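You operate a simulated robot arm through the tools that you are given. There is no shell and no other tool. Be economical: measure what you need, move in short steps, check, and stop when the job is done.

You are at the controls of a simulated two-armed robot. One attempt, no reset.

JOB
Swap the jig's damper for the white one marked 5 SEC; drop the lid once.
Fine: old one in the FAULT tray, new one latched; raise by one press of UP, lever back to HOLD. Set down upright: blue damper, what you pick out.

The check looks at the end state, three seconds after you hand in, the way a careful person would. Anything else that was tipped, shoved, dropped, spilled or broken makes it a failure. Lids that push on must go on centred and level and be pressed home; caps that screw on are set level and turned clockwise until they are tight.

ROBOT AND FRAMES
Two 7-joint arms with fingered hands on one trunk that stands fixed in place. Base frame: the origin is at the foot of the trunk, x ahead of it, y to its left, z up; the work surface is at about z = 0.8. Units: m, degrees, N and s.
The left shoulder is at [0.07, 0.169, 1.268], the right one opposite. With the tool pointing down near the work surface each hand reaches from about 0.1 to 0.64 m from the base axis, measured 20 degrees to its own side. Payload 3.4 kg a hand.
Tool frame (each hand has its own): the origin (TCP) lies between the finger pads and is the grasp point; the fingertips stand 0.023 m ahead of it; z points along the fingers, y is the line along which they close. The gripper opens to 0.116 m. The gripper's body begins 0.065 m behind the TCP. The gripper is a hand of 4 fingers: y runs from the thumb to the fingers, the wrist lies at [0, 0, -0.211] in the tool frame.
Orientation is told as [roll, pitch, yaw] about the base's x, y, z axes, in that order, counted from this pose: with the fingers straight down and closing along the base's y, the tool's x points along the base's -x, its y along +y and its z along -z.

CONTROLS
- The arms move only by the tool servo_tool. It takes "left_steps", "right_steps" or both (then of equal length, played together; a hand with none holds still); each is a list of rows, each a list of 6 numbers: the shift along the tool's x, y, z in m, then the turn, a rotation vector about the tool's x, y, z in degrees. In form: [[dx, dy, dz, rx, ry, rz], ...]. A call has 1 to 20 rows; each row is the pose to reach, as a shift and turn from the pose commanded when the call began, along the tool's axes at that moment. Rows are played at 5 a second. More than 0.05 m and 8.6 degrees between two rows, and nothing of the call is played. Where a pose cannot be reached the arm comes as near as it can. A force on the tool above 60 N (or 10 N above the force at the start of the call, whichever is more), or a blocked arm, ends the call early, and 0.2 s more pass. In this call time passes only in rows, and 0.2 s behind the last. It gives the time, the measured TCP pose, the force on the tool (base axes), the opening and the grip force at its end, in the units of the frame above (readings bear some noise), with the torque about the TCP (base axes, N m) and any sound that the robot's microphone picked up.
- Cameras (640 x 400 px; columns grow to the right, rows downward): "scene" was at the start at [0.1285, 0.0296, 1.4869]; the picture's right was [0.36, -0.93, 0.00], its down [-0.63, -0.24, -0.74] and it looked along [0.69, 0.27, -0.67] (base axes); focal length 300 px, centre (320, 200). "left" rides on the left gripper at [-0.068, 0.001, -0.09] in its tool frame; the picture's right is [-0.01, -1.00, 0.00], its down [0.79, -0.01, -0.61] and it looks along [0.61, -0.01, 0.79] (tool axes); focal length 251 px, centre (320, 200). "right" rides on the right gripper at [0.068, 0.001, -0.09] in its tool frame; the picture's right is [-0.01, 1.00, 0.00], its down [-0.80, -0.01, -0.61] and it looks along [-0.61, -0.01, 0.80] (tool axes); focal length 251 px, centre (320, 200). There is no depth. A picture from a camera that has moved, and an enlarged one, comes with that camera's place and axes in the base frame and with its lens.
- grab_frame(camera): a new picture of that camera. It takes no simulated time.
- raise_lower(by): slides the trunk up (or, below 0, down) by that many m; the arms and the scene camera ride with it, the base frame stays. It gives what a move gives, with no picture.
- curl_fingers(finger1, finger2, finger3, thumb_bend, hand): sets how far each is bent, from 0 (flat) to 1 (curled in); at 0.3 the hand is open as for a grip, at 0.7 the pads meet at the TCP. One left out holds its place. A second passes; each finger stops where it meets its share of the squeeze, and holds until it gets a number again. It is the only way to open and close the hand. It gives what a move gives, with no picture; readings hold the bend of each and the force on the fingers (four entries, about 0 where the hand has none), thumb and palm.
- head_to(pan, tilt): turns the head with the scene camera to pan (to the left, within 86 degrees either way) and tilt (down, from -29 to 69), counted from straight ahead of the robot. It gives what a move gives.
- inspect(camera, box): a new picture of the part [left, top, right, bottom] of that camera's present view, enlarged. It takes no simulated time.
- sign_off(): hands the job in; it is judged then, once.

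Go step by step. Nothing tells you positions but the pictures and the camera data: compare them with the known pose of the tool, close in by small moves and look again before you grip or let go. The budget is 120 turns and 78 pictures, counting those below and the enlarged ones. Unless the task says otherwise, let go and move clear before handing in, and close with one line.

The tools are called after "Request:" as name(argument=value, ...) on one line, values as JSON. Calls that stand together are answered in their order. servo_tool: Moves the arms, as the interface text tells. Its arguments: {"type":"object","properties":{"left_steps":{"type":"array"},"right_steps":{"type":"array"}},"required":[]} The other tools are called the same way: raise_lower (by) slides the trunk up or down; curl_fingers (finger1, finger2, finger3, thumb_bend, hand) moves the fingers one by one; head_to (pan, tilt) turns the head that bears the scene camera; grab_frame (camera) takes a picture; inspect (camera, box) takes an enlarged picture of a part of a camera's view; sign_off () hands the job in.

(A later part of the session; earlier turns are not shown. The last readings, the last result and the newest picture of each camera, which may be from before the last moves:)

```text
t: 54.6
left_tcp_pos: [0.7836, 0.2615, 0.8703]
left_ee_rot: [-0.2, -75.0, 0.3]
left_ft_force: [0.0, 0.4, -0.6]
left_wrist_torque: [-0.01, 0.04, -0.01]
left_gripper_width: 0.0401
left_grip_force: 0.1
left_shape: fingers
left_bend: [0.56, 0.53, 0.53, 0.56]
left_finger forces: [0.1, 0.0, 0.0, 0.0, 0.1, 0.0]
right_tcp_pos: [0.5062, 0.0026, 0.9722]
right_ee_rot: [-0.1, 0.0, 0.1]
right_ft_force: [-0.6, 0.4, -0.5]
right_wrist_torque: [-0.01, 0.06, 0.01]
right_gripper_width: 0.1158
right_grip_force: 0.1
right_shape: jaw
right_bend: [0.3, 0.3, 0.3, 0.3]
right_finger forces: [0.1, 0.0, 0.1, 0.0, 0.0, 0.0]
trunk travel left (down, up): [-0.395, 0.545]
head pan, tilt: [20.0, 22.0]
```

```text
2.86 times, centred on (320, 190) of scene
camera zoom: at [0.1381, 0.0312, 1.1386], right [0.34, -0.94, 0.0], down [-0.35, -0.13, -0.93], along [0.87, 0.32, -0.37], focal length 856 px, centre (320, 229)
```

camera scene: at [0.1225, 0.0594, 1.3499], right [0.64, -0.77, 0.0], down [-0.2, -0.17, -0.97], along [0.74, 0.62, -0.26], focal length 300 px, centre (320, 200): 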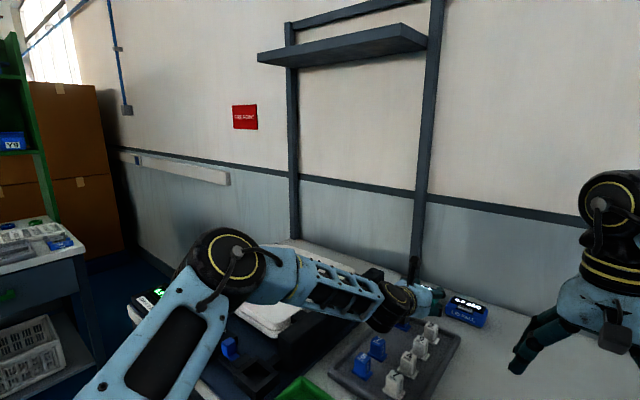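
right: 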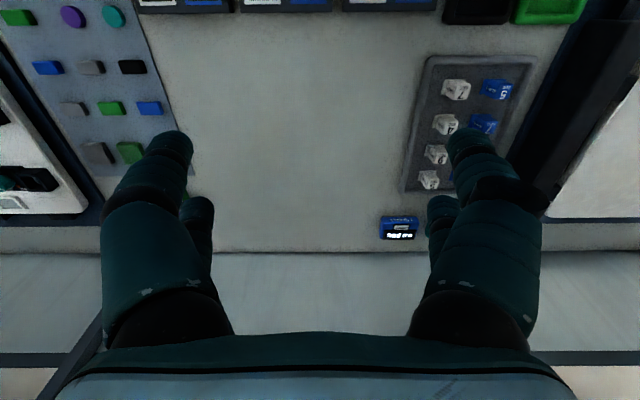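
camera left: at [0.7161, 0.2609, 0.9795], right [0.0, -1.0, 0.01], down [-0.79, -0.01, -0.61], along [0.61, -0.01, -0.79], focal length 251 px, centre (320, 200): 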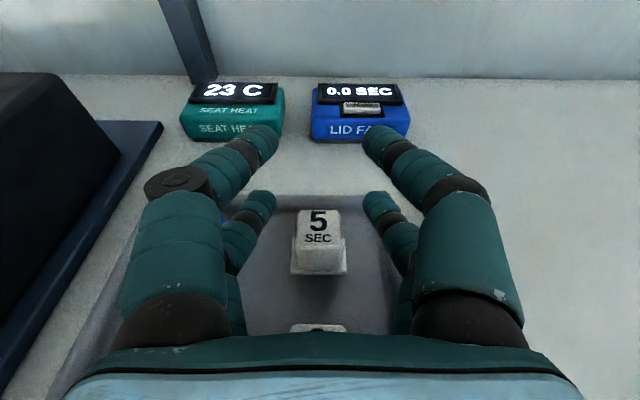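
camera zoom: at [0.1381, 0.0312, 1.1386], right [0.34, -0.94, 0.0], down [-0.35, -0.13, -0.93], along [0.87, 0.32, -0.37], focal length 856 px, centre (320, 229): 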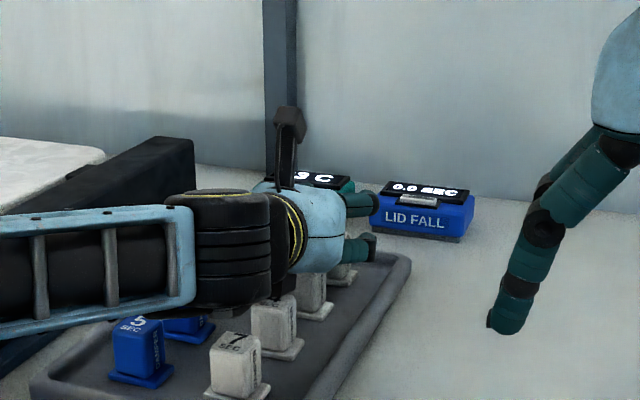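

Hand is close above. I continue down in 3 mm rows, watching forces for any touch.

Request:
servo_tool(left_steps=[[0.0019, -0.0005, 0.003, 0, 0, 0], [0.0048, -0.001, 0.0037, 0, 0, 0]])

Request:
grab_frame(camera="left")

```text
t: 55.2
left_tcp_pos: [0.783, 0.2615, 0.8659]
left_ee_rot: [-0.2, -75.0, 0.2]
left_ft_force: [0.3, -0.3, 0.3]
left_wrist_torque: [0.01, 0.01, 0.0]
left_gripper_width: 0.0403
left_grip_force: 0.0
left_shape: fingers
left_bend: [0.56, 0.53, 0.53, 0.56]
left_finger forces: [0.1, 0.0, 0.1, 0.0, 0.1, 0.1]
left hand out of reach, approached as far as the arm can: row 1, 2
right_tcp_pos: [0.5059, 0.0047, 0.9714]
right_ee_rot: [0.0, -0.1, 0.1]
right_ft_force: [0.3, -0.3, 0.6]
right_wrist_torque: [0.01, -0.01, 0.01]
right_gripper_width: 0.1158
right_grip_force: 0.1
right_shape: jaw
right_bend: [0.3, 0.3, 0.3, 0.3]
right_finger forces: [0.1, 0.0, 0.0, 0.0, 0.0, 0.0]
trunk travel left (down, up): [-0.395, 0.545]
head pan, tilt: [20.0, 22.0]
```

```text
29 pictures are left
camera left: at [0.7135, 0.2626, 0.9555], right [0.0, -1.0, 0.01], down [-0.79, -0.01, -0.61], along [0.61, -0.01, -0.79], focal length 251 px, centre (320, 200)
```

left: 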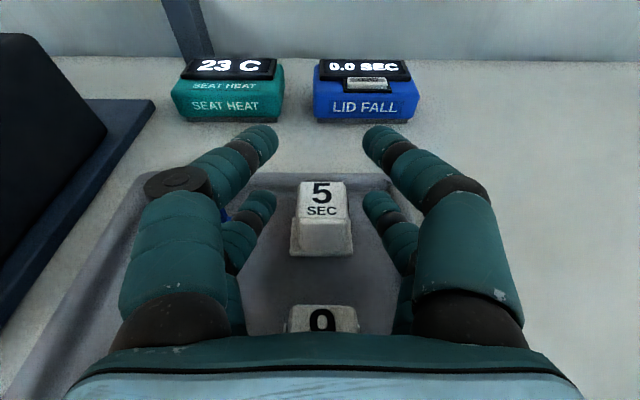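

The lower pair flanks the white 5. I lower the trunk by 5 mm (pure vertical), then close fingers 2 and 3.

Request:
raise_lower(by=-0.006)

Request:
curl_fingers(hand="left", finger2=0.75, finger3=0.75)

Request:
grab_frame(camera="left")

```text
t: 55.7
left_tcp_pos: [0.7838, 0.2616, 0.8603]
left_ee_rot: [-0.1, -75.1, 0.1]
left_ft_force: [-0.5, -0.3, 0.7]
left_wrist_torque: [0.04, 0.04, 0.02]
left_gripper_width: 0.0401
left_grip_force: 0.1
left_shape: fingers
left_bend: [0.56, 0.53, 0.53, 0.56]
left_finger forces: [0.1, 0.0, 0.1, 0.0, 0.1, 0.0]
right_tcp_pos: [0.5069, 0.0038, 0.9648]
right_ee_rot: [0.1, -0.1, 0.2]
right_ft_force: [0.7, -0.7, 0.4]
right_wrist_torque: [-0.01, 0.03, -0.04]
right_gripper_width: 0.116
right_grip_force: 0.0
right_shape: jaw
right_bend: [0.3, 0.3, 0.3, 0.3]
right_finger forces: [0.0, 0.0, 0.0, 0.0, 0.0, 0.0]
trunk travel left (down, up): [-0.389, 0.551]
head pan, tilt: [20.0, 22.0]
```

```text
t: 56.7
left_tcp_pos: [0.7825, 0.2613, 0.8605]
left_ee_rot: [-0.1, -75.0, 0.1]
left_ft_force: [0.1, -0.5, 0.1]
left_wrist_torque: [-0.01, -0.02, 0.0]
left_gripper_width: 0.0401
left_grip_force: 7.7
left_shape: fingers
left_bend: [0.56, 0.63, 0.63, 0.56]
left_finger forces: [0.0, 7.7, 7.7, 0.0, 0.0, 0.1]
right_tcp_pos: [0.5055, 0.0033, 0.9659]
right_ee_rot: [0.1, 0.0, 0.2]
right_ft_force: [0.3, -0.3, -0.7]
right_wrist_torque: [-0.02, 0.04, 0.01]
right_gripper_width: 0.1158
right_grip_force: 0.0
right_shape: jaw
right_bend: [0.3, 0.3, 0.3, 0.3]
right_finger forces: [0.1, 0.1, 0.0, 0.0, 0.0, 0.1]
trunk travel left (down, up): [-0.389, 0.551]
head pan, tilt: [20.0, 22.0]
```

```text
28 pictures are left
camera left: at [0.7135, 0.2627, 0.9496], right [0.0, -1.0, 0.01], down [-0.79, -0.01, -0.61], along [0.61, -0.01, -0.79], focal length 251 px, centre (320, 200)
```

left: 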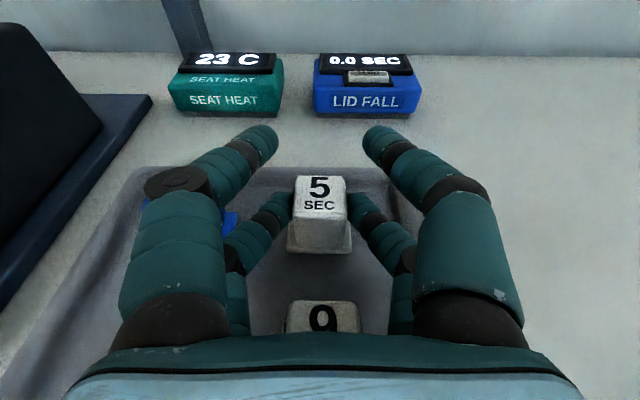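

Gripped at 7.7 N. Lift straight up with the trunk.

Request:
raise_lower(by=0.02)

Request:
raise_lower(by=0.12)

Request:
grab_frame(camera="left")

```text
t: 57.4
left_tcp_pos: [0.7837, 0.2621, 0.8798]
left_ee_rot: [-0.2, -75.0, 0.2]
left_ft_force: [0.0, 0.9, -0.2]
left_wrist_torque: [0.0, -0.04, -0.04]
left_gripper_width: 0.0402
left_grip_force: 7.6
left_shape: fingers
left_bend: [0.56, 0.63, 0.63, 0.56]
left_finger forces: [0.0, 7.8, 7.7, 0.0, 0.0, 0.0]
right_tcp_pos: [0.5078, 0.0038, 0.9865]
right_ee_rot: [0.0, 0.0, 0.1]
right_ft_force: [0.3, -0.4, -1.1]
right_wrist_torque: [-0.03, 0.0, 0.01]
right_gripper_width: 0.1158
right_grip_force: 0.1
right_shape: jaw
right_bend: [0.3, 0.3, 0.3, 0.3]
right_finger forces: [0.0, 0.1, 0.0, 0.1, 0.0, 0.0]
trunk travel left (down, up): [-0.409, 0.531]
head pan, tilt: [20.0, 22.0]
```

```text
t: 58.9
left_tcp_pos: [0.7851, 0.262, 0.9993]
left_ee_rot: [-0.2, -75.0, 0.2]
left_ft_force: [0.0, 0.6, 0.3]
left_wrist_torque: [0.02, -0.03, 0.02]
left_gripper_width: 0.0402
left_grip_force: 7.5
left_shape: fingers
left_bend: [0.56, 0.63, 0.63, 0.56]
left_finger forces: [0.0, 7.6, 7.7, 0.0, 0.0, 0.1]
right_tcp_pos: [0.5068, 0.0052, 1.1058]
right_ee_rot: [0.0, 0.0, 0.1]
right_ft_force: [0.5, 0.0, 0.1]
right_wrist_torque: [0.0, -0.01, 0.01]
right_gripper_width: 0.1158
right_grip_force: 0.1
right_shape: jaw
right_bend: [0.3, 0.3, 0.3, 0.3]
right_finger forces: [0.0, 0.0, 0.0, 0.0, 0.1, 0.0]
trunk travel left (down, up): [-0.529, 0.411]
head pan, tilt: [20.0, 22.0]
```

```text
27 pictures are left
camera left: at [0.7139, 0.2628, 1.0893], right [0.0, -1.0, 0.01], down [-0.79, -0.01, -0.61], along [0.61, -0.01, -0.79], focal length 251 px, centre (320, 200)
```

left: 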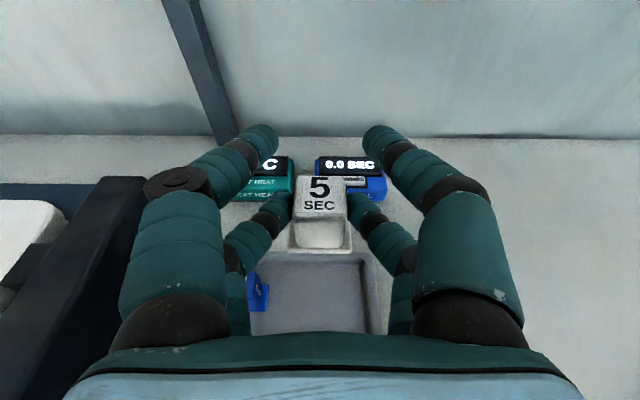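

The white 5 is held upright. I carry it at this height back to above the socket at (0.427, 0.487), keeping the same tilt.

Request:
servo_tool(left_steps=[[0.0088, 0.0205, -0.0329, 0, 0, 0], [0.0176, 0.041, -0.0658, 0, 0, 0], [0.0264, 0.0615, -0.0987, 0, 0, 0], [0.0352, 0.082, -0.1316, 0, 0, 0], [0.044, 0.1025, -0.1645, 0, 0, 0], [0.0528, 0.123, -0.1974, 0, 0, 0], [0.0616, 0.1435, -0.2303, 0, 0, 0], [0.0704, 0.164, -0.2632, 0, 0, 0], [0.0792, 0.1845, -0.2961, 0, 0, 0], [0.088, 0.205, -0.329, 0, 0, 0], [0.0968, 0.2255, -0.3619, 0, 0, 0]])

Request:
grab_frame(camera="left")

```text
t: 61.3
left_tcp_pos: [0.4077, 0.4872, 1.0005]
left_ee_rot: [0.1, -75.1, -0.2]
left_ft_force: [-0.7, 0.4, -0.8]
left_wrist_torque: [0.01, -0.01, -0.03]
left_gripper_width: 0.04
left_grip_force: 7.5
left_shape: fingers
left_bend: [0.56, 0.63, 0.63, 0.56]
left_finger forces: [0.1, 7.2, 7.2, 0.1, 0.0, 0.1]
right_tcp_pos: [0.5051, 0.004, 1.1061]
right_ee_rot: [0.1, -0.1, 0.0]
right_ft_force: [0.3, -1.0, -0.2]
right_wrist_torque: [-0.03, -0.01, -0.02]
right_gripper_width: 0.116
right_grip_force: 0.1
right_shape: jaw
right_bend: [0.3, 0.3, 0.3, 0.3]
right_finger forces: [0.0, 0.1, 0.0, 0.1, 0.1, 0.0]
trunk travel left (down, up): [-0.529, 0.411]
head pan, tilt: [20.0, 22.0]
```

```text
26 pictures are left
camera left: at [0.3379, 0.4875, 1.089], right [0.0, -1.0, 0.01], down [-0.79, -0.01, -0.61], along [0.61, -0.01, -0.79], focal length 251 px, centre (320, 200)
```

left: 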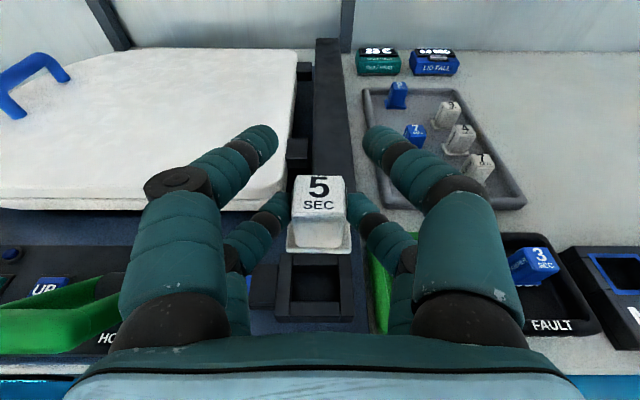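

The empty socket is in view below the damper. I zoom in to centre precisely.

Request:
inspect(camera="left", box=[240, 160, 400, 340])

```text
2.22 times, centred on (320, 250) of left
camera zoom: at [0.3379, 0.4875, 1.089], right [0.0, -1.0, 0.01], down [-0.79, -0.01, -0.61], along [0.61, -0.01, -0.79], focal length 559 px, centre (320, 89)
```

zoom: 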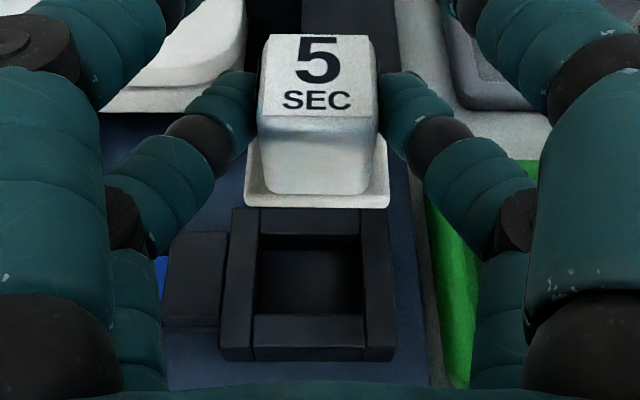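

The damper is ~3 mm short in y of the socket's middle. I correct this and descend to just above the socket walls.

Request:
servo_tool(left_steps=[[0.029, 0.0027, 0.0078, 0, 0, 0], [0.058, 0.0027, 0.0155, 0, 0, 0], [0.087, 0.0027, 0.0233, 0, 0, 0], [0.0966, 0.0027, 0.0259, 0, 0, 0]])

Request:
inspect(camera="left", box=[240, 140, 400, 320])

Request:
head_to(pan=52, tilt=25)

Request:
grab_frame(camera="scene")

```text
t: 62.3
left_tcp_pos: [0.4087, 0.49, 0.8996]
left_ee_rot: [-0.1, -75.1, 0.0]
left_ft_force: [0.6, 0.9, 0.0]
left_wrist_torque: [0.02, 0.0, 0.04]
left_gripper_width: 0.0403
left_grip_force: 7.4
left_shape: fingers
left_bend: [0.56, 0.63, 0.63, 0.56]
left_finger forces: [0.0, 7.1, 7.2, 0.0, 0.1, 0.0]
right_tcp_pos: [0.5068, 0.0041, 1.106]
right_ee_rot: [0.1, 0.0, 0.2]
right_ft_force: [-1.4, 0.2, -0.4]
right_wrist_torque: [-0.02, -0.02, -0.02]
right_gripper_width: 0.1158
right_grip_force: 0.0
right_shape: jaw
right_bend: [0.3, 0.3, 0.3, 0.3]
right_finger forces: [0.0, 0.0, 0.0, 0.0, 0.0, 0.0]
trunk travel left (down, up): [-0.529, 0.411]
head pan, tilt: [20.0, 22.0]
```

```text
2.22 times, centred on (320, 230) of left
camera zoom: at [0.338, 0.4915, 0.9895], right [0.0, -1.0, 0.01], down [-0.79, -0.01, -0.61], along [0.61, -0.01, -0.79], focal length 559 px, centre (320, 133)
```

zoom: 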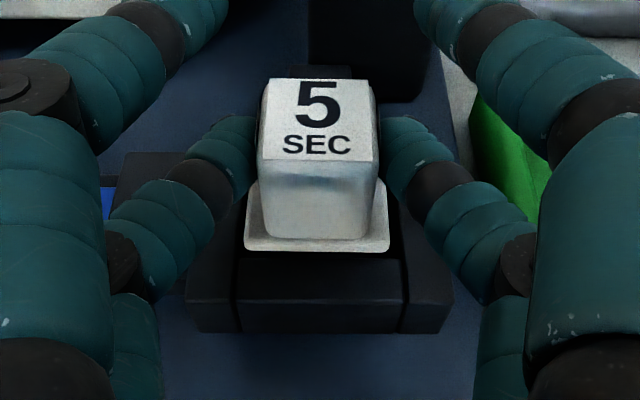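

```text
t: 63.3
left_tcp_pos: [0.4084, 0.491, 0.9016]
left_ee_rot: [-0.1, -75.0, 0.1]
left_ft_force: [-0.9, -0.4, -0.4]
left_wrist_torque: [0.0, 0.03, 0.01]
left_gripper_width: 0.0401
left_grip_force: 6.8
left_shape: fingers
left_bend: [0.56, 0.63, 0.63, 0.56]
left_finger forces: [0.0, 7.1, 7.1, 0.0, 0.0, 0.0]
right_tcp_pos: [0.5063, 0.0042, 1.1059]
right_ee_rot: [0.0, 0.1, 0.1]
right_ft_force: [0.1, 0.4, -0.5]
right_wrist_torque: [0.01, 0.0, 0.01]
right_gripper_width: 0.1161
right_grip_force: 0.0
right_shape: jaw
right_bend: [0.3, 0.3, 0.3, 0.3]
right_finger forces: [0.1, 0.0, 0.0, 0.0, 0.0, 0.0]
trunk travel left (down, up): [-0.529, 0.411]
head pan, tilt: [52.0, 25.0]
```

```text
23 pictures are left
camera scene: at [0.1076, 0.0721, 1.2678], right [0.79, -0.62, 0.0], down [-0.26, -0.33, -0.91], along [0.56, 0.71, -0.42], focal length 300 px, centre (320, 200)
```

scene: 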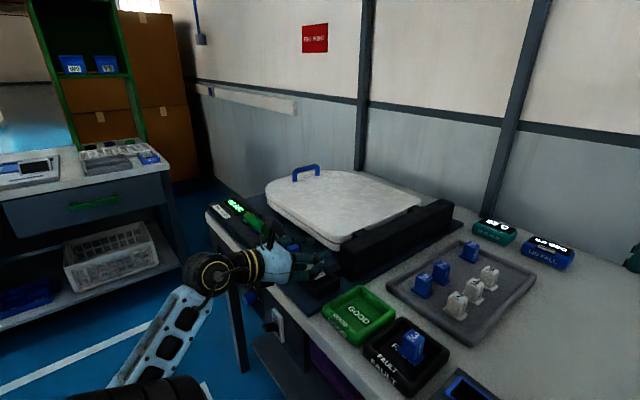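

Flange and socket are aligned within about 1 mm sideways; I shift 2 mm forward and lower slowly into the opening.

Request:
servo_tool(left_steps=[[0.0034, -0.0005, 0.003, 0, 0, 0], [0.0082, -0.0005, 0.0043, 0, 0, 0], [0.0121, -0.0005, 0.0053, 0, 0, 0], [0.0154, -0.0005, 0.0062, 0, 0, 0]])

Request:
inspect(camera="left", box=[240, 140, 400, 320])

```text
t: 64.3
left_tcp_pos: [0.4121, 0.4886, 0.8841]
left_ee_rot: [0.4, -75.1, -0.2]
left_ft_force: [4.8, 0.2, 6.8]
left_wrist_torque: [0.01, -0.19, -0.02]
left_gripper_width: 0.0401
left_grip_force: 6.1
left_shape: fingers
left_bend: [0.56, 0.63, 0.64, 0.56]
left_finger forces: [0.0, 6.4, 6.5, 0.0, 0.0, 0.1]
right_tcp_pos: [0.5075, 0.0033, 1.1055]
right_ee_rot: [0.1, 0.0, 0.0]
right_ft_force: [0.0, 0.1, -0.6]
right_wrist_torque: [-0.05, -0.03, 0.04]
right_gripper_width: 0.1158
right_grip_force: 0.1
right_shape: jaw
right_bend: [0.3, 0.3, 0.3, 0.3]
right_finger forces: [0.1, 0.0, 0.0, 0.0, 0.0, 0.0]
trunk travel left (down, up): [-0.529, 0.411]
head pan, tilt: [52.0, 25.0]
```

```text
2.22 times, centred on (320, 230) of left
camera zoom: at [0.3413, 0.4894, 0.9741], right [0.0, -1.0, 0.01], down [-0.79, -0.01, -0.61], along [0.61, 0.0, -0.79], focal length 559 px, centre (320, 133)
```

zoom: 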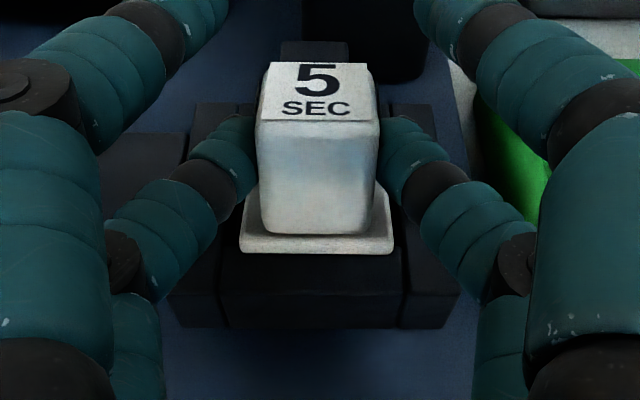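

It touched the front wall (force +x, +z) and pitched slightly. I lift off 12 mm and look at the damper's attitude.

Request:
servo_tool(left_steps=[[-0.0058, 0, -0.0016, 0, 0, 0], [-0.0125, 0, 0.0008, 0, 0, 0]])

Request:
inspect(camera="left", box=[240, 140, 400, 320])

Request:
inspect(camera="scene", box=[240, 210, 380, 320])

```text
t: 64.9
left_tcp_pos: [0.415, 0.4889, 0.8948]
left_ee_rot: [-0.3, -75.0, 0.3]
left_ft_force: [-0.3, -0.1, -0.6]
left_wrist_torque: [-0.01, 0.0, -0.01]
left_gripper_width: 0.0399
left_grip_force: 6.8
left_shape: fingers
left_bend: [0.56, 0.64, 0.64, 0.56]
left_finger forces: [0.0, 6.8, 6.8, 0.0, 0.1, 0.0]
right_tcp_pos: [0.5067, 0.0046, 1.1057]
right_ee_rot: [0.0, -0.1, 0.1]
right_ft_force: [-0.6, 0.2, 0.5]
right_wrist_torque: [-0.02, -0.03, 0.0]
right_gripper_width: 0.116
right_grip_force: 0.1
right_shape: jaw
right_bend: [0.3, 0.3, 0.3, 0.3]
right_finger forces: [0.1, 0.0, 0.0, 0.0, 0.0, 0.0]
trunk travel left (down, up): [-0.529, 0.411]
head pan, tilt: [52.0, 25.0]
```

```text
2.22 times, centred on (320, 230) of left
camera zoom: at [0.3451, 0.4906, 0.9849], right [0.0, -1.0, 0.01], down [-0.79, -0.01, -0.61], along [0.61, -0.01, -0.79], focal length 559 px, centre (320, 133)
```

zoom: 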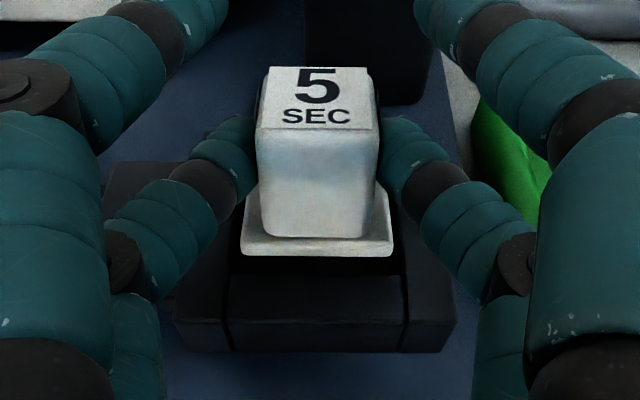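

```text
3.64 times, centred on (310, 265) of scene
camera zoom: at [0.1077, 0.0719, 1.2677], right [0.79, -0.62, 0.0], down [-0.26, -0.33, -0.91], along [0.56, 0.71, -0.42], focal length 1090 px, centre (356, -36)
```

zoom: 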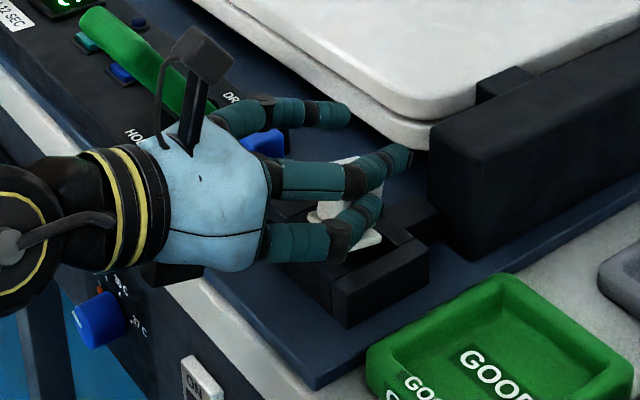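

The damper has pivoted about 15° in the pinch (top away). I counter it by tilting the hand a further 14°, slightly higher, then look.

Request:
servo_tool(left_steps=[[-0.005, 0, -0.005, 0, -7, 0], [-0.0098, 0, -0.0099, 0, -14, 0]])

Request:
inspect(camera="left", box=[240, 140, 400, 320])

Request:
inspect(camera="scene", box=[290, 230, 360, 290])

```text
t: 65.5
left_tcp_pos: [0.4083, 0.4892, 0.9064]
left_ee_rot: [-2.4, -89.0, 2.4]
left_ft_force: [0.0, -0.2, 0.3]
left_wrist_torque: [-0.03, 0.03, 0.03]
left_gripper_width: 0.0403
left_grip_force: 6.7
left_shape: fingers
left_bend: [0.56, 0.64, 0.64, 0.56]
left_finger forces: [0.0, 6.8, 6.8, 0.1, 0.1, 0.0]
right_tcp_pos: [0.5067, 0.0041, 1.1062]
right_ee_rot: [0.0, 0.0, 0.2]
right_ft_force: [-0.4, -0.2, 0.4]
right_wrist_torque: [-0.01, 0.02, 0.03]
right_gripper_width: 0.116
right_grip_force: 0.1
right_shape: jaw
right_bend: [0.3, 0.3, 0.3, 0.3]
right_finger forces: [0.0, 0.0, 0.0, 0.0, 0.0, 0.0]
trunk travel left (down, up): [-0.529, 0.411]
head pan, tilt: [52.0, 25.0]
```

```text
2.22 times, centred on (320, 230) of left
camera zoom: at [0.3183, 0.4905, 0.9777], right [0.0, -1.0, 0.01], down [-0.62, -0.01, -0.78], along [0.78, -0.01, -0.62], focal length 559 px, centre (320, 133)
```

zoom: 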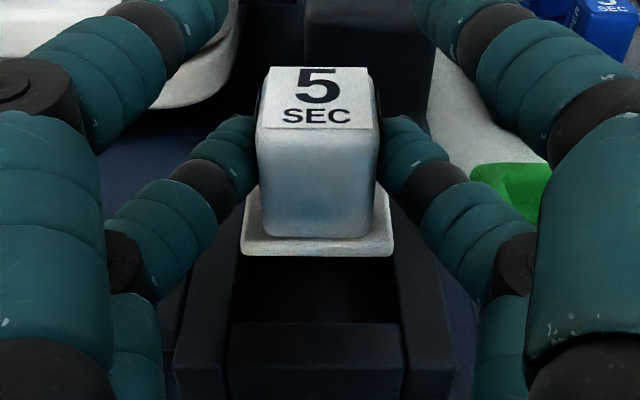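

```text
6.67 times, centred on (325, 260) of scene
camera zoom: at [0.1076, 0.0721, 1.2678], right [0.79, -0.62, 0.0], down [-0.26, -0.33, -0.91], along [0.56, 0.71, -0.42], focal length 1998 px, centre (287, -200)
```

zoom: 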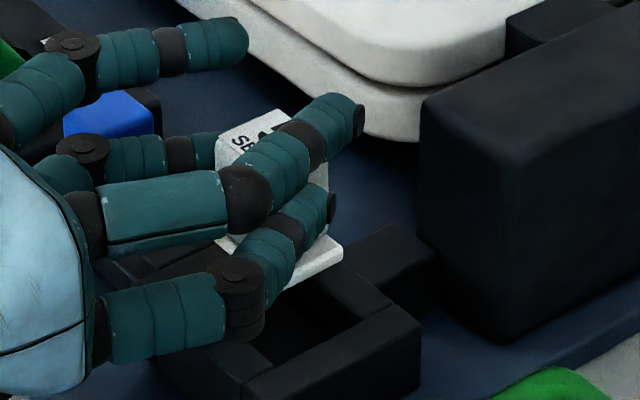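

The damper is level again; its flange needs about 3.5 mm back in x. I shift, and lower to the wall tops, then look again.

Request:
servo_tool(left_steps=[[0.01, 0, -0.0033, 0, 0, 0], [0.018, 0, -0.0032, 0, 0, 0]])

Request:
inspect(camera="left", box=[240, 140, 400, 320])

Request:
inspect(camera="scene", box=[290, 230, 360, 290])

```text
t: 66.1
left_tcp_pos: [0.4036, 0.4893, 0.8894]
left_ee_rot: [-1.5, -89.1, 1.4]
left_ft_force: [-0.2, -1.2, 0.1]
left_wrist_torque: [-0.01, 0.0, -0.01]
left_gripper_width: 0.0399
left_grip_force: 7.2
left_shape: fingers
left_bend: [0.56, 0.64, 0.64, 0.56]
left_finger forces: [0.0, 6.8, 6.9, 0.1, 0.1, 0.0]
right_tcp_pos: [0.5066, 0.0033, 1.106]
right_ee_rot: [0.0, -0.1, 0.1]
right_ft_force: [-0.3, 0.0, 0.7]
right_wrist_torque: [0.02, -0.01, -0.02]
right_gripper_width: 0.1161
right_grip_force: 0.1
right_shape: jaw
right_bend: [0.3, 0.3, 0.3, 0.3]
right_finger forces: [0.1, 0.0, 0.1, 0.0, 0.0, 0.0]
trunk travel left (down, up): [-0.529, 0.411]
head pan, tilt: [52.0, 25.0]
```

```text
2.22 times, centred on (320, 230) of left
camera zoom: at [0.3145, 0.4903, 0.9596], right [0.0, -1.0, 0.01], down [-0.62, -0.01, -0.78], along [0.78, -0.01, -0.62], focal length 559 px, centre (320, 133)
```

zoom: 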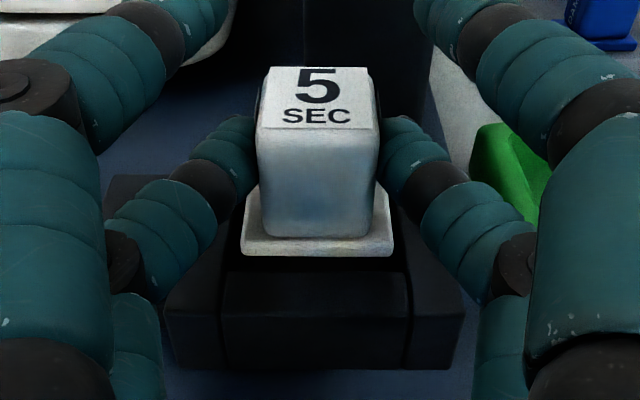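

```text
6.67 times, centred on (325, 260) of scene
camera zoom: at [0.1076, 0.0722, 1.2678], right [0.79, -0.62, 0.0], down [-0.26, -0.33, -0.91], along [0.56, 0.71, -0.42], focal length 1998 px, centre (287, -200)
```

zoom: 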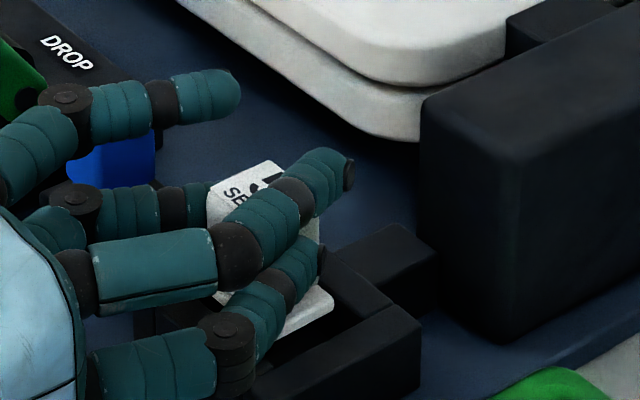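

Flange lies just inside the walls (front gap ~1.5 mm). Lower in 3 mm rows, watching force.

Request:
servo_tool(left_steps=[[0.003, 0, 0, 0, 0, 0], [0.006, 0, 0, 0, 0, 0], [0.009, 0, 0, 0, 0, 0]])

Request:
inspect(camera="left", box=[240, 140, 400, 320])

```text
t: 66.9
left_tcp_pos: [0.4053, 0.4882, 0.8823]
left_ee_rot: [-0.1, -89.0, 0.2]
left_ft_force: [2.7, 0.7, 6.8]
left_wrist_torque: [0.01, -0.14, 0.0]
left_gripper_width: 0.0399
left_grip_force: 6.5
left_shape: fingers
left_bend: [0.56, 0.64, 0.64, 0.56]
left_finger forces: [0.0, 7.1, 6.4, 0.0, 0.0, 0.0]
right_tcp_pos: [0.5059, 0.0017, 1.1052]
right_ee_rot: [0.1, 0.1, 0.1]
right_ft_force: [-0.4, -0.2, 0.4]
right_wrist_torque: [-0.04, -0.03, 0.04]
right_gripper_width: 0.1159
right_grip_force: 0.1
right_shape: jaw
right_bend: [0.3, 0.3, 0.3, 0.3]
right_finger forces: [0.0, 0.0, 0.1, 0.1, 0.0, 0.1]
trunk travel left (down, up): [-0.529, 0.411]
head pan, tilt: [52.0, 25.0]
```

```text
2.22 times, centred on (320, 230) of left
camera zoom: at [0.3147, 0.4894, 0.9521], right [0.0, -1.0, 0.01], down [-0.62, -0.01, -0.79], along [0.79, -0.01, -0.62], focal length 559 px, centre (320, 133)
```

zoom: 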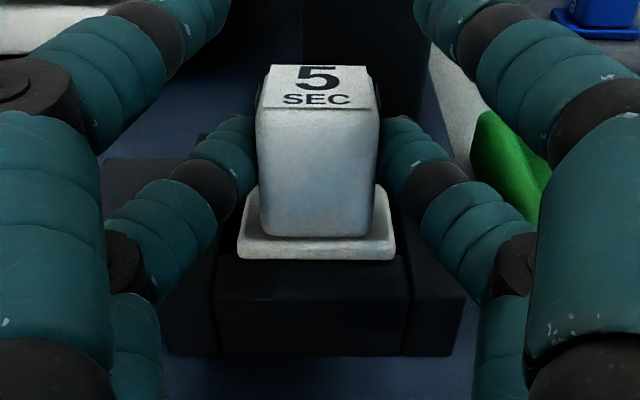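

The near flange edge is just catching the front wall at x = 0.409. With its far edge leaning down this suits a tilt-in insertion: lift 6 mm, shift 2.5 mm forward, and lower again.

Request:
servo_tool(left_steps=[[-0.006, 0, 0, 0, 0, 0], [-0.008, 0, 0.0045, 0, 0, 0], [-0.003, 0, 0.0045, 0, 0, 0], [0.001, 0, 0.0045, 0, 0, 0], [0.004, 0, 0.0045, 0, 0, 0]])

Request:
inspect(camera="left", box=[240, 140, 400, 320])

```text
t: 68.1
left_tcp_pos: [0.4096, 0.4893, 0.8759]
left_ee_rot: [-1.7, -89.1, 1.9]
left_ft_force: [0.1, -0.2, -0.5]
left_wrist_torque: [-0.01, 0.0, -0.01]
left_gripper_width: 0.0401
left_grip_force: 7.1
left_shape: fingers
left_bend: [0.56, 0.64, 0.64, 0.56]
left_finger forces: [0.0, 7.0, 7.1, 0.0, 0.0, 0.0]
right_tcp_pos: [0.5057, 0.0048, 1.1056]
right_ee_rot: [0.0, 0.0, 0.1]
right_ft_force: [-0.3, 0.2, 0.2]
right_wrist_torque: [-0.01, -0.01, 0.01]
right_gripper_width: 0.1159
right_grip_force: 0.2
right_shape: jaw
right_bend: [0.3, 0.3, 0.3, 0.3]
right_finger forces: [0.0, 0.0, 0.1, 0.0, 0.0, 0.0]
trunk travel left (down, up): [-0.529, 0.411]
head pan, tilt: [52.0, 25.0]
```

```text
2.22 times, centred on (320, 230) of left
camera zoom: at [0.3191, 0.4898, 0.9469], right [0.0, -1.0, 0.01], down [-0.62, -0.01, -0.78], along [0.78, -0.01, -0.62], focal length 559 px, centre (320, 133)
```

zoom: 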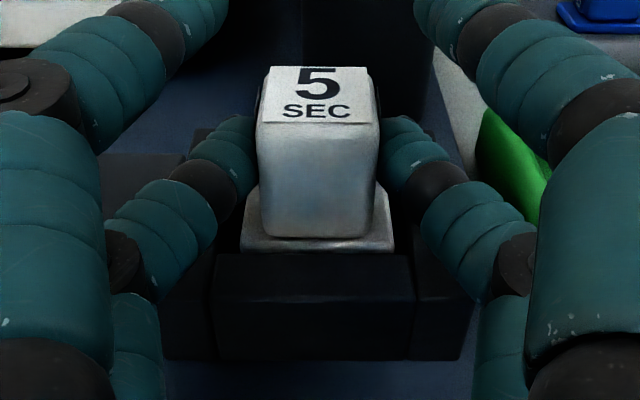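

The flange is now inside the walls with no force. Continue down gently.

Request:
servo_tool(left_steps=[[0.003, 0, 0, 0, 0, 0], [0.006, 0, 0, 0, 0, 0]])

Request:
servo_tool(left_steps=[[0.003, 0, 0, 0, 0, 0], [0.005, 0, 0, 0, 0, 0]])

Request:
inspect(camera="left", box=[240, 140, 400, 320])

```text
t: 68.7
left_tcp_pos: [0.4085, 0.4902, 0.8702]
left_ee_rot: [-1.5, -89.0, 1.6]
left_ft_force: [0.2, -0.7, -1.0]
left_wrist_torque: [0.0, 0.01, -0.01]
left_gripper_width: 0.04
left_grip_force: 6.6
left_shape: fingers
left_bend: [0.56, 0.64, 0.64, 0.56]
left_finger forces: [0.0, 7.0, 7.0, 0.0, 0.1, 0.0]
right_tcp_pos: [0.5078, 0.0044, 1.1042]
right_ee_rot: [0.0, 0.0, 0.1]
right_ft_force: [0.5, -0.3, -0.1]
right_wrist_torque: [0.0, 0.0, -0.02]
right_gripper_width: 0.1156
right_grip_force: 0.1
right_shape: jaw
right_bend: [0.3, 0.3, 0.3, 0.3]
right_finger forces: [0.0, 0.1, 0.1, 0.0, 0.1, 0.0]
trunk travel left (down, up): [-0.529, 0.411]
head pan, tilt: [52.0, 25.0]
```

```text
t: 69.3
left_tcp_pos: [0.408, 0.4906, 0.8659]
left_ee_rot: [-0.5, -89.1, 0.4]
left_ft_force: [1.2, 0.3, 1.6]
left_wrist_torque: [0.01, 0.0, 0.0]
left_gripper_width: 0.04
left_grip_force: 7.8
left_shape: fingers
left_bend: [0.56, 0.64, 0.64, 0.56]
left_finger forces: [0.0, 8.1, 8.1, 0.1, 0.0, 0.1]
right_tcp_pos: [0.5065, 0.0036, 1.1064]
right_ee_rot: [0.0, -0.1, 0.0]
right_ft_force: [-0.7, 0.4, 0.2]
right_wrist_torque: [0.0, -0.03, -0.01]
right_gripper_width: 0.1159
right_grip_force: 0.1
right_shape: jaw
right_bend: [0.3, 0.3, 0.3, 0.3]
right_finger forces: [0.0, 0.1, 0.0, 0.0, 0.0, 0.0]
trunk travel left (down, up): [-0.529, 0.411]
head pan, tilt: [52.0, 25.0]
```

```text
2.22 times, centred on (320, 230) of left
camera zoom: at [0.3182, 0.4902, 0.9358], right [0.0, -1.0, 0.01], down [-0.62, -0.01, -0.78], along [0.78, -0.01, -0.62], focal length 559 px, centre (320, 133)
```

zoom: 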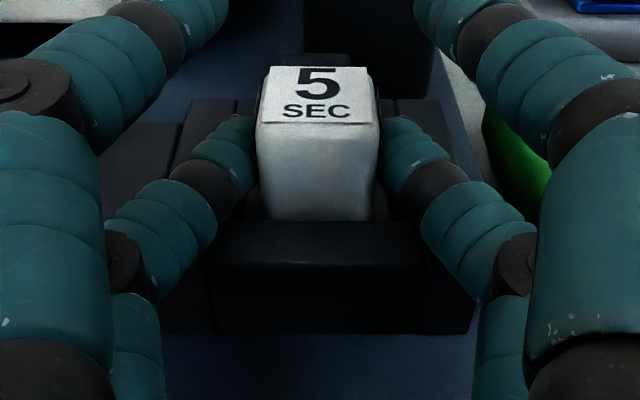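

Almost seated. Press a few mm more to bring the base flat on the socket floor.

Request:
servo_tool(left_steps=[[0.002, 0, 0, 0, 0, 0], [0.004, 0, 0, 0, 0, 0]])

Request:
inspect(camera="left", box=[240, 140, 400, 320])

```text
t: 69.9
left_tcp_pos: [0.4076, 0.4884, 0.8648]
left_ee_rot: [10.3, -89.3, -10.1]
left_ft_force: [3.0, 3.7, 19.0]
left_wrist_torque: [0.07, -0.05, -0.07]
left_gripper_width: 0.0404
left_grip_force: 16.4
left_shape: fingers
left_bend: [0.56, 0.64, 0.64, 0.56]
left_finger forces: [0.0, 15.3, 17.2, 0.0, 0.0, 0.0]
right_tcp_pos: [0.5058, 0.0017, 1.1068]
right_ee_rot: [0.1, 0.0, 0.1]
right_ft_force: [0.0, 0.9, 0.0]
right_wrist_torque: [0.0, 0.03, -0.05]
right_gripper_width: 0.116
right_grip_force: 0.1
right_shape: jaw
right_bend: [0.3, 0.3, 0.3, 0.3]
right_finger forces: [0.0, 0.0, 0.0, 0.0, 0.1, 0.0]
trunk travel left (down, up): [-0.529, 0.411]
head pan, tilt: [52.0, 25.0]
```

```text
2.22 times, centred on (320, 230) of left
camera zoom: at [0.3176, 0.489, 0.9341], right [0.0, -1.0, 0.01], down [-0.62, -0.01, -0.79], along [0.79, 0.0, -0.62], focal length 559 px, centre (320, 133)
```

zoom: 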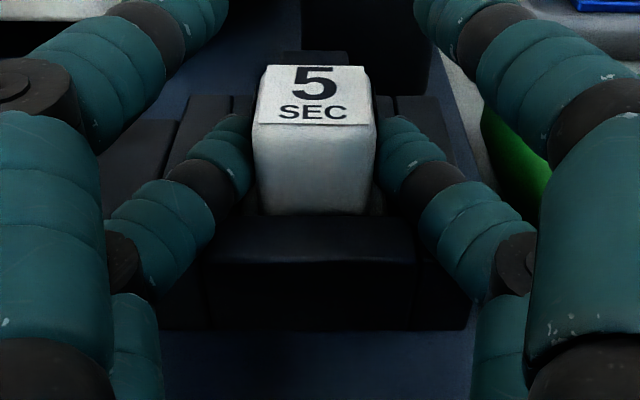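

The fingers rest on the side walls and the damper is within the socket, so I ease off and open; it should settle flat.

Request:
servo_tool(left_steps=[[-0.002, 0, 0, 0, 0, 0]])

Request:
curl_fingers(hand="left", finger2=0.55, finger3=0.55)

Request:
servo_tool(left_steps=[[-0.02, 0, 0, 0, 0, 0], [-0.05, 0, 0, 0, 0, 0], [-0.08, 0, 0, 0, 0, 0], [-0.11, 0, -0.01, 0, 8, 0], [-0.12, 0, -0.03, 0, 16, 0], [-0.13, 0, -0.05, 0, 24, 0]])

Request:
grab_frame(camera="left")

```text
t: 70.3
left_tcp_pos: [0.4072, 0.4881, 0.8653]
left_ee_rot: [3.1, -89.2, -3.0]
left_ft_force: [2.0, 2.0, 13.6]
left_wrist_torque: [0.06, 0.01, 0.0]
left_gripper_width: 0.0399
left_grip_force: 14.2
left_shape: fingers
left_bend: [0.56, 0.64, 0.64, 0.56]
left_finger forces: [0.0, 13.5, 14.2, 0.0, 0.0, 0.0]
right_tcp_pos: [0.5054, 0.0022, 1.1065]
right_ee_rot: [0.1, 0.0, 0.1]
right_ft_force: [-0.9, 0.0, -0.4]
right_wrist_torque: [0.01, -0.04, 0.02]
right_gripper_width: 0.1159
right_grip_force: 0.1
right_shape: jaw
right_bend: [0.3, 0.3, 0.3, 0.3]
right_finger forces: [0.0, 0.0, 0.0, 0.0, 0.0, 0.0]
trunk travel left (down, up): [-0.529, 0.411]
head pan, tilt: [52.0, 25.0]
```

```text
t: 71.3
left_tcp_pos: [0.4074, 0.4887, 0.8655]
left_ee_rot: [2.6, -89.2, -2.6]
left_ft_force: [-0.1, 1.2, 11.2]
left_wrist_torque: [-0.02, 0.04, 0.03]
left_gripper_width: 0.04
left_grip_force: 5.8
left_shape: fingers
left_bend: [0.56, 0.58, 0.59, 0.56]
left_finger forces: [0.0, 5.3, 6.1, 0.0, 0.0, 0.0]
right_tcp_pos: [0.5053, 0.0037, 1.1063]
right_ee_rot: [0.1, -0.1, 0.2]
right_ft_force: [0.1, 0.3, -0.2]
right_wrist_torque: [0.0, 0.0, 0.03]
right_gripper_width: 0.116
right_grip_force: 0.0
right_shape: jaw
right_bend: [0.3, 0.3, 0.3, 0.3]
right_finger forces: [0.0, 0.0, 0.0, 0.1, 0.1, 0.1]
trunk travel left (down, up): [-0.529, 0.411]
head pan, tilt: [52.0, 25.0]
```

```text
t: 72.7
left_tcp_pos: [0.3591, 0.4896, 0.9953]
left_ee_rot: [-0.2, -65.0, 0.3]
left_ft_force: [1.2, -0.6, -0.2]
left_wrist_torque: [0.0, 0.0, 0.02]
left_gripper_width: 0.0402
left_grip_force: 0.0
left_shape: fingers
left_bend: [0.56, 0.55, 0.55, 0.56]
left_finger forces: [0.1, 0.0, 0.1, 0.1, 0.0, 0.0]
right_tcp_pos: [0.5076, 0.0048, 1.1063]
right_ee_rot: [-0.1, 0.0, 0.1]
right_ft_force: [0.6, 0.6, 0.1]
right_wrist_torque: [0.02, -0.04, 0.02]
right_gripper_width: 0.1159
right_grip_force: 0.2
right_shape: jaw
right_bend: [0.3, 0.3, 0.3, 0.3]
right_finger forces: [0.0, 0.0, 0.0, 0.0, 0.0, 0.1]
trunk travel left (down, up): [-0.529, 0.411]
head pan, tilt: [52.0, 25.0]
```

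```text
11 pictures are left
camera left: at [0.3061, 0.4904, 1.0946], right [0.01, -1.0, 0.01], down [-0.89, -0.01, -0.46], along [0.46, -0.01, -0.89], focal length 251 px, centre (320, 200)
```

left: 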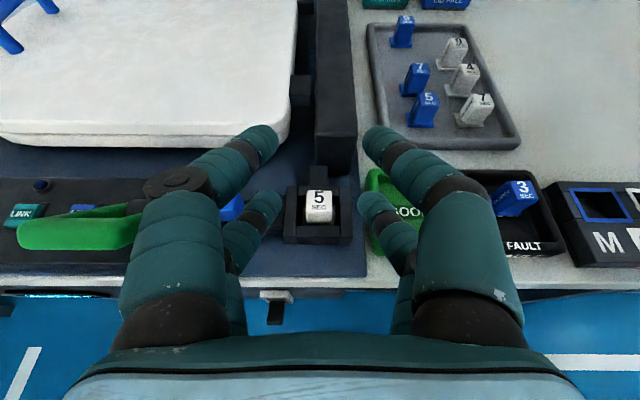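

The white 5 sits upright in the socket. Now I return to tool-down above the retracted knob at (0.428, 0.583), with fingers 2 and 3 nearly closed to clear the panel.

Request:
servo_tool(left_steps=[[-0.0025, 0.0116, 0.0054, 0, 8.1, 0], [-0.0051, 0.0233, 0.0109, 0, 16.3, 0], [-0.0076, 0.035, 0.0163, 0, 24.4, 0], [-0.0102, 0.0465, 0.0218, 0, 32.5, 0], [-0.0127, 0.058, 0.0272, 0, 40.6, 0], [-0.0152, 0.07, 0.0326, 0, 48.8, 0], [-0.0178, 0.0816, 0.0381, 0, 57, 0], [-0.0203, 0.093, 0.0435, 0, 65, 0]])

Request:
curl_fingers(hand="left", finger1=0.55, finger2=0.69, finger3=0.69, thumb_bend=0.55)

Request:
grab_frame(camera="left")

```text
t: 74.5
left_tcp_pos: [0.4101, 0.5828, 0.9957]
left_ee_rot: [0.0, 0.0, 0.1]
left_ft_force: [0.3, -0.5, -0.3]
left_wrist_torque: [0.01, -0.01, 0.01]
left_gripper_width: 0.0401
left_grip_force: 0.1
left_shape: fingers
left_bend: [0.56, 0.55, 0.55, 0.56]
left_finger forces: [0.0, 0.0, 0.0, 0.0, 0.1, 0.1]
right_tcp_pos: [0.5071, 0.0032, 1.1054]
right_ee_rot: [0.0, 0.1, 0.1]
right_ft_force: [0.3, 0.0, 0.1]
right_wrist_torque: [0.02, -0.01, 0.0]
right_gripper_width: 0.1158
right_grip_force: 0.1
right_shape: jaw
right_bend: [0.3, 0.3, 0.3, 0.3]
right_finger forces: [0.0, 0.1, 0.1, 0.0, 0.0, 0.1]
trunk travel left (down, up): [-0.529, 0.411]
head pan, tilt: [52.0, 25.0]
```

```text
t: 75.5
left_tcp_pos: [0.4079, 0.5832, 0.9939]
left_ee_rot: [0.0, 0.0, 0.0]
left_ft_force: [0.7, 0.8, 0.1]
left_wrist_torque: [0.0, -0.02, -0.01]
left_gripper_width: 0.0428
left_grip_force: 0.0
left_shape: fingers
left_bend: [0.55, 0.69, 0.69, 0.55]
left_finger forces: [0.0, 0.0, 0.1, 0.0, 0.0, 0.0]
right_tcp_pos: [0.5066, 0.0049, 1.1068]
right_ee_rot: [0.0, 0.0, 0.1]
right_ft_force: [-0.1, 0.4, -0.1]
right_wrist_torque: [-0.02, 0.01, 0.0]
right_gripper_width: 0.116
right_grip_force: 0.0
right_shape: jaw
right_bend: [0.3, 0.3, 0.3, 0.3]
right_finger forces: [0.1, 0.0, 0.0, 0.1, 0.1, 0.0]
trunk travel left (down, up): [-0.529, 0.411]
head pan, tilt: [52.0, 25.0]
```

```text
10 pictures are left
camera left: at [0.4765, 0.5838, 1.0843], right [0.01, -1.0, 0.0], down [-0.8, -0.01, 0.61], along [-0.61, -0.01, -0.8], focal length 251 px, centre (320, 200)
```

left: 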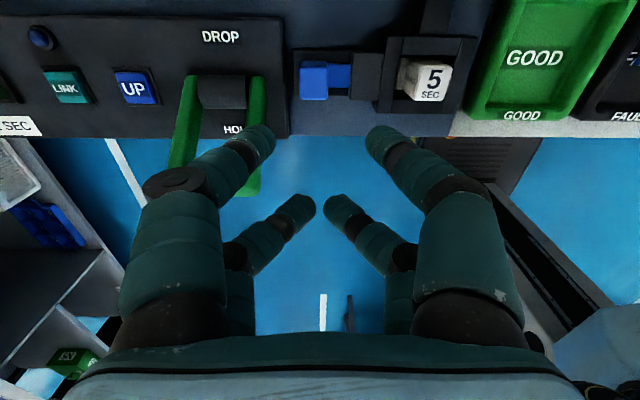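

Knob centre at about (0.426, 0.586). I open finger 1 slightly, descend with the pair around the knob (keeping off the lever), then push −y with finger 1.

Request:
curl_fingers(hand="left", finger1=0.53)

Request:
servo_tool(left_steps=[[0, -0.007, 0.04, 0, 0, 0], [0, -0.007, 0.08, 0, 0, 0], [0, -0.007, 0.11, 0, 0, 0], [0, -0.007, 0.127, 0, 0, 0]])

Request:
servo_tool(left_steps=[[0, -0.004, 0, 0, 0, 0], [0, -0.008, 0, 0, 0, 0], [0, -0.012, 0, 0, 0, 0], [0, -0.016, 0, 0, 0, 0], [0, -0.02, 0, 0, 0, 0]])

Request:
grab_frame(camera="left")

```text
t: 76.5
left_tcp_pos: [0.4089, 0.5838, 0.9935]
left_ee_rot: [-0.1, 0.0, 0.0]
left_ft_force: [-0.5, 0.4, 0.6]
left_wrist_torque: [0.0, 0.01, 0.01]
left_gripper_width: 0.0461
left_grip_force: 0.1
left_shape: fingers
left_bend: [0.53, 0.69, 0.69, 0.55]
left_finger forces: [0.0, 0.0, 0.0, 0.0, 0.0, 0.0]
right_tcp_pos: [0.5071, 0.0031, 1.1065]
right_ee_rot: [-0.1, 0.1, 0.1]
right_ft_force: [-0.4, 0.2, -0.6]
right_wrist_torque: [0.01, -0.01, -0.03]
right_gripper_width: 0.116
right_grip_force: 0.2
right_shape: jaw
right_bend: [0.3, 0.3, 0.3, 0.3]
right_finger forces: [0.0, 0.0, 0.0, 0.1, 0.0, 0.0]
trunk travel left (down, up): [-0.529, 0.411]
head pan, tilt: [52.0, 25.0]
```

```text
t: 77.5
left_tcp_pos: [0.409, 0.5751, 0.8696]
left_ee_rot: [-0.1, 0.0, -0.1]
left_ft_force: [-0.3, 0.4, 0.0]
left_wrist_torque: [-0.01, -0.02, -0.02]
left_gripper_width: 0.0462
left_grip_force: 0.0
left_shape: fingers
left_bend: [0.53, 0.69, 0.69, 0.55]
left_finger forces: [0.1, 0.1, 0.0, 0.0, 0.0, 0.0]
right_tcp_pos: [0.5072, 0.0026, 1.1063]
right_ee_rot: [0.1, 0.0, 0.2]
right_ft_force: [0.6, 0.1, 0.1]
right_wrist_torque: [0.0, 0.0, -0.02]
right_gripper_width: 0.1159
right_grip_force: 0.0
right_shape: jaw
right_bend: [0.3, 0.3, 0.3, 0.3]
right_finger forces: [0.0, 0.0, 0.1, 0.0, 0.0, 0.0]
trunk travel left (down, up): [-0.529, 0.411]
head pan, tilt: [52.0, 25.0]
```

```text
t: 78.7
left_tcp_pos: [0.4084, 0.5552, 0.8671]
left_ee_rot: [0.0, -0.1, 0.0]
left_ft_force: [0.6, 3.8, 2.2]
left_wrist_torque: [0.08, -0.03, 0.05]
left_gripper_width: 0.042
left_grip_force: 2.4
left_shape: fingers
left_bend: [0.53, 0.69, 0.69, 0.58]
left_finger forces: [0.4, 0.0, 0.0, 0.1, 4.2, 0.1]
right_tcp_pos: [0.506, 0.0052, 1.1065]
right_ee_rot: [0.0, 0.0, 0.1]
right_ft_force: [1.2, 0.2, -0.7]
right_wrist_torque: [-0.03, -0.01, 0.02]
right_gripper_width: 0.1157
right_grip_force: 0.1
right_shape: jaw
right_bend: [0.3, 0.3, 0.3, 0.3]
right_finger forces: [0.0, 0.1, 0.0, 0.0, 0.1, 0.1]
trunk travel left (down, up): [-0.529, 0.411]
head pan, tilt: [52.0, 25.0]
```

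```text
9 pictures are left
camera left: at [0.4754, 0.5569, 0.957], right [0.01, -1.0, 0.0], down [-0.8, -0.01, 0.61], along [-0.61, -0.01, -0.8], focal length 251 px, centre (320, 200)
```

left: 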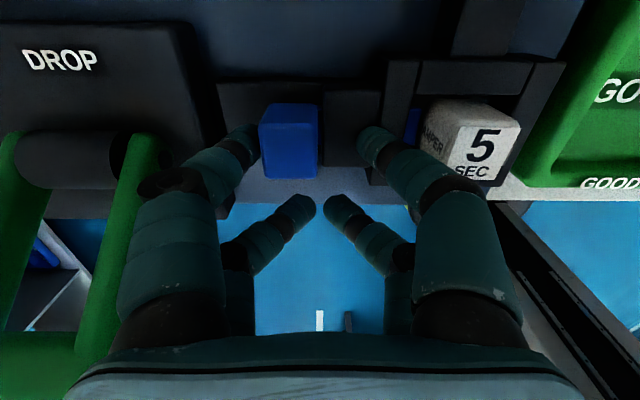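

The bolt tongue is back in the socket. I curl the thumb off the wall and push a few mm more to make sure the latch is fully home.

Request:
curl_fingers(hand="left", thumb_bend=0.66)

Request:
servo_tool(left_steps=[[0, -0.003, 0, 0, 0, 0], [0, -0.006, 0, 0, 0, 0]])

```text
t: 79.7
left_tcp_pos: [0.4068, 0.5547, 0.8672]
left_ee_rot: [0.0, 0.0, -0.1]
left_ft_force: [-0.2, 1.3, -0.3]
left_wrist_torque: [0.0, 0.01, 0.03]
left_gripper_width: 0.0321
left_grip_force: 0.6
left_shape: fingers
left_bend: [0.52, 0.69, 0.69, 0.66]
left_finger forces: [0.5, 0.1, 0.0, 0.0, 0.0, 0.1]
right_tcp_pos: [0.5064, 0.004, 1.1062]
right_ee_rot: [0.0, 0.0, 0.1]
right_ft_force: [0.2, 0.2, -0.3]
right_wrist_torque: [0.0, -0.03, -0.03]
right_gripper_width: 0.116
right_grip_force: 0.1
right_shape: jaw
right_bend: [0.3, 0.3, 0.3, 0.3]
right_finger forces: [0.0, 0.1, 0.0, 0.0, 0.0, 0.0]
trunk travel left (down, up): [-0.529, 0.411]
head pan, tilt: [52.0, 25.0]
```

```text
t: 80.3
left_tcp_pos: [0.4076, 0.5498, 0.8663]
left_ee_rot: [-0.1, 0.0, 0.0]
left_ft_force: [-1.4, 3.0, 0.7]
left_wrist_torque: [0.1, -0.03, 0.08]
left_gripper_width: 0.0369
left_grip_force: 1.7
left_shape: fingers
left_bend: [0.49, 0.69, 0.69, 0.66]
left_finger forces: [3.1, 0.0, 0.0, 0.0, 0.0, 0.1]
right_tcp_pos: [0.5059, 0.0042, 1.1057]
right_ee_rot: [0.0, -0.1, 0.1]
right_ft_force: [-0.7, 0.0, 0.4]
right_wrist_torque: [0.01, -0.01, 0.04]
right_gripper_width: 0.1159
right_grip_force: 0.2
right_shape: jaw
right_bend: [0.3, 0.3, 0.3, 0.3]
right_finger forces: [0.0, 0.1, 0.0, 0.0, 0.0, 0.0]
trunk travel left (down, up): [-0.529, 0.411]
head pan, tilt: [52.0, 25.0]
```

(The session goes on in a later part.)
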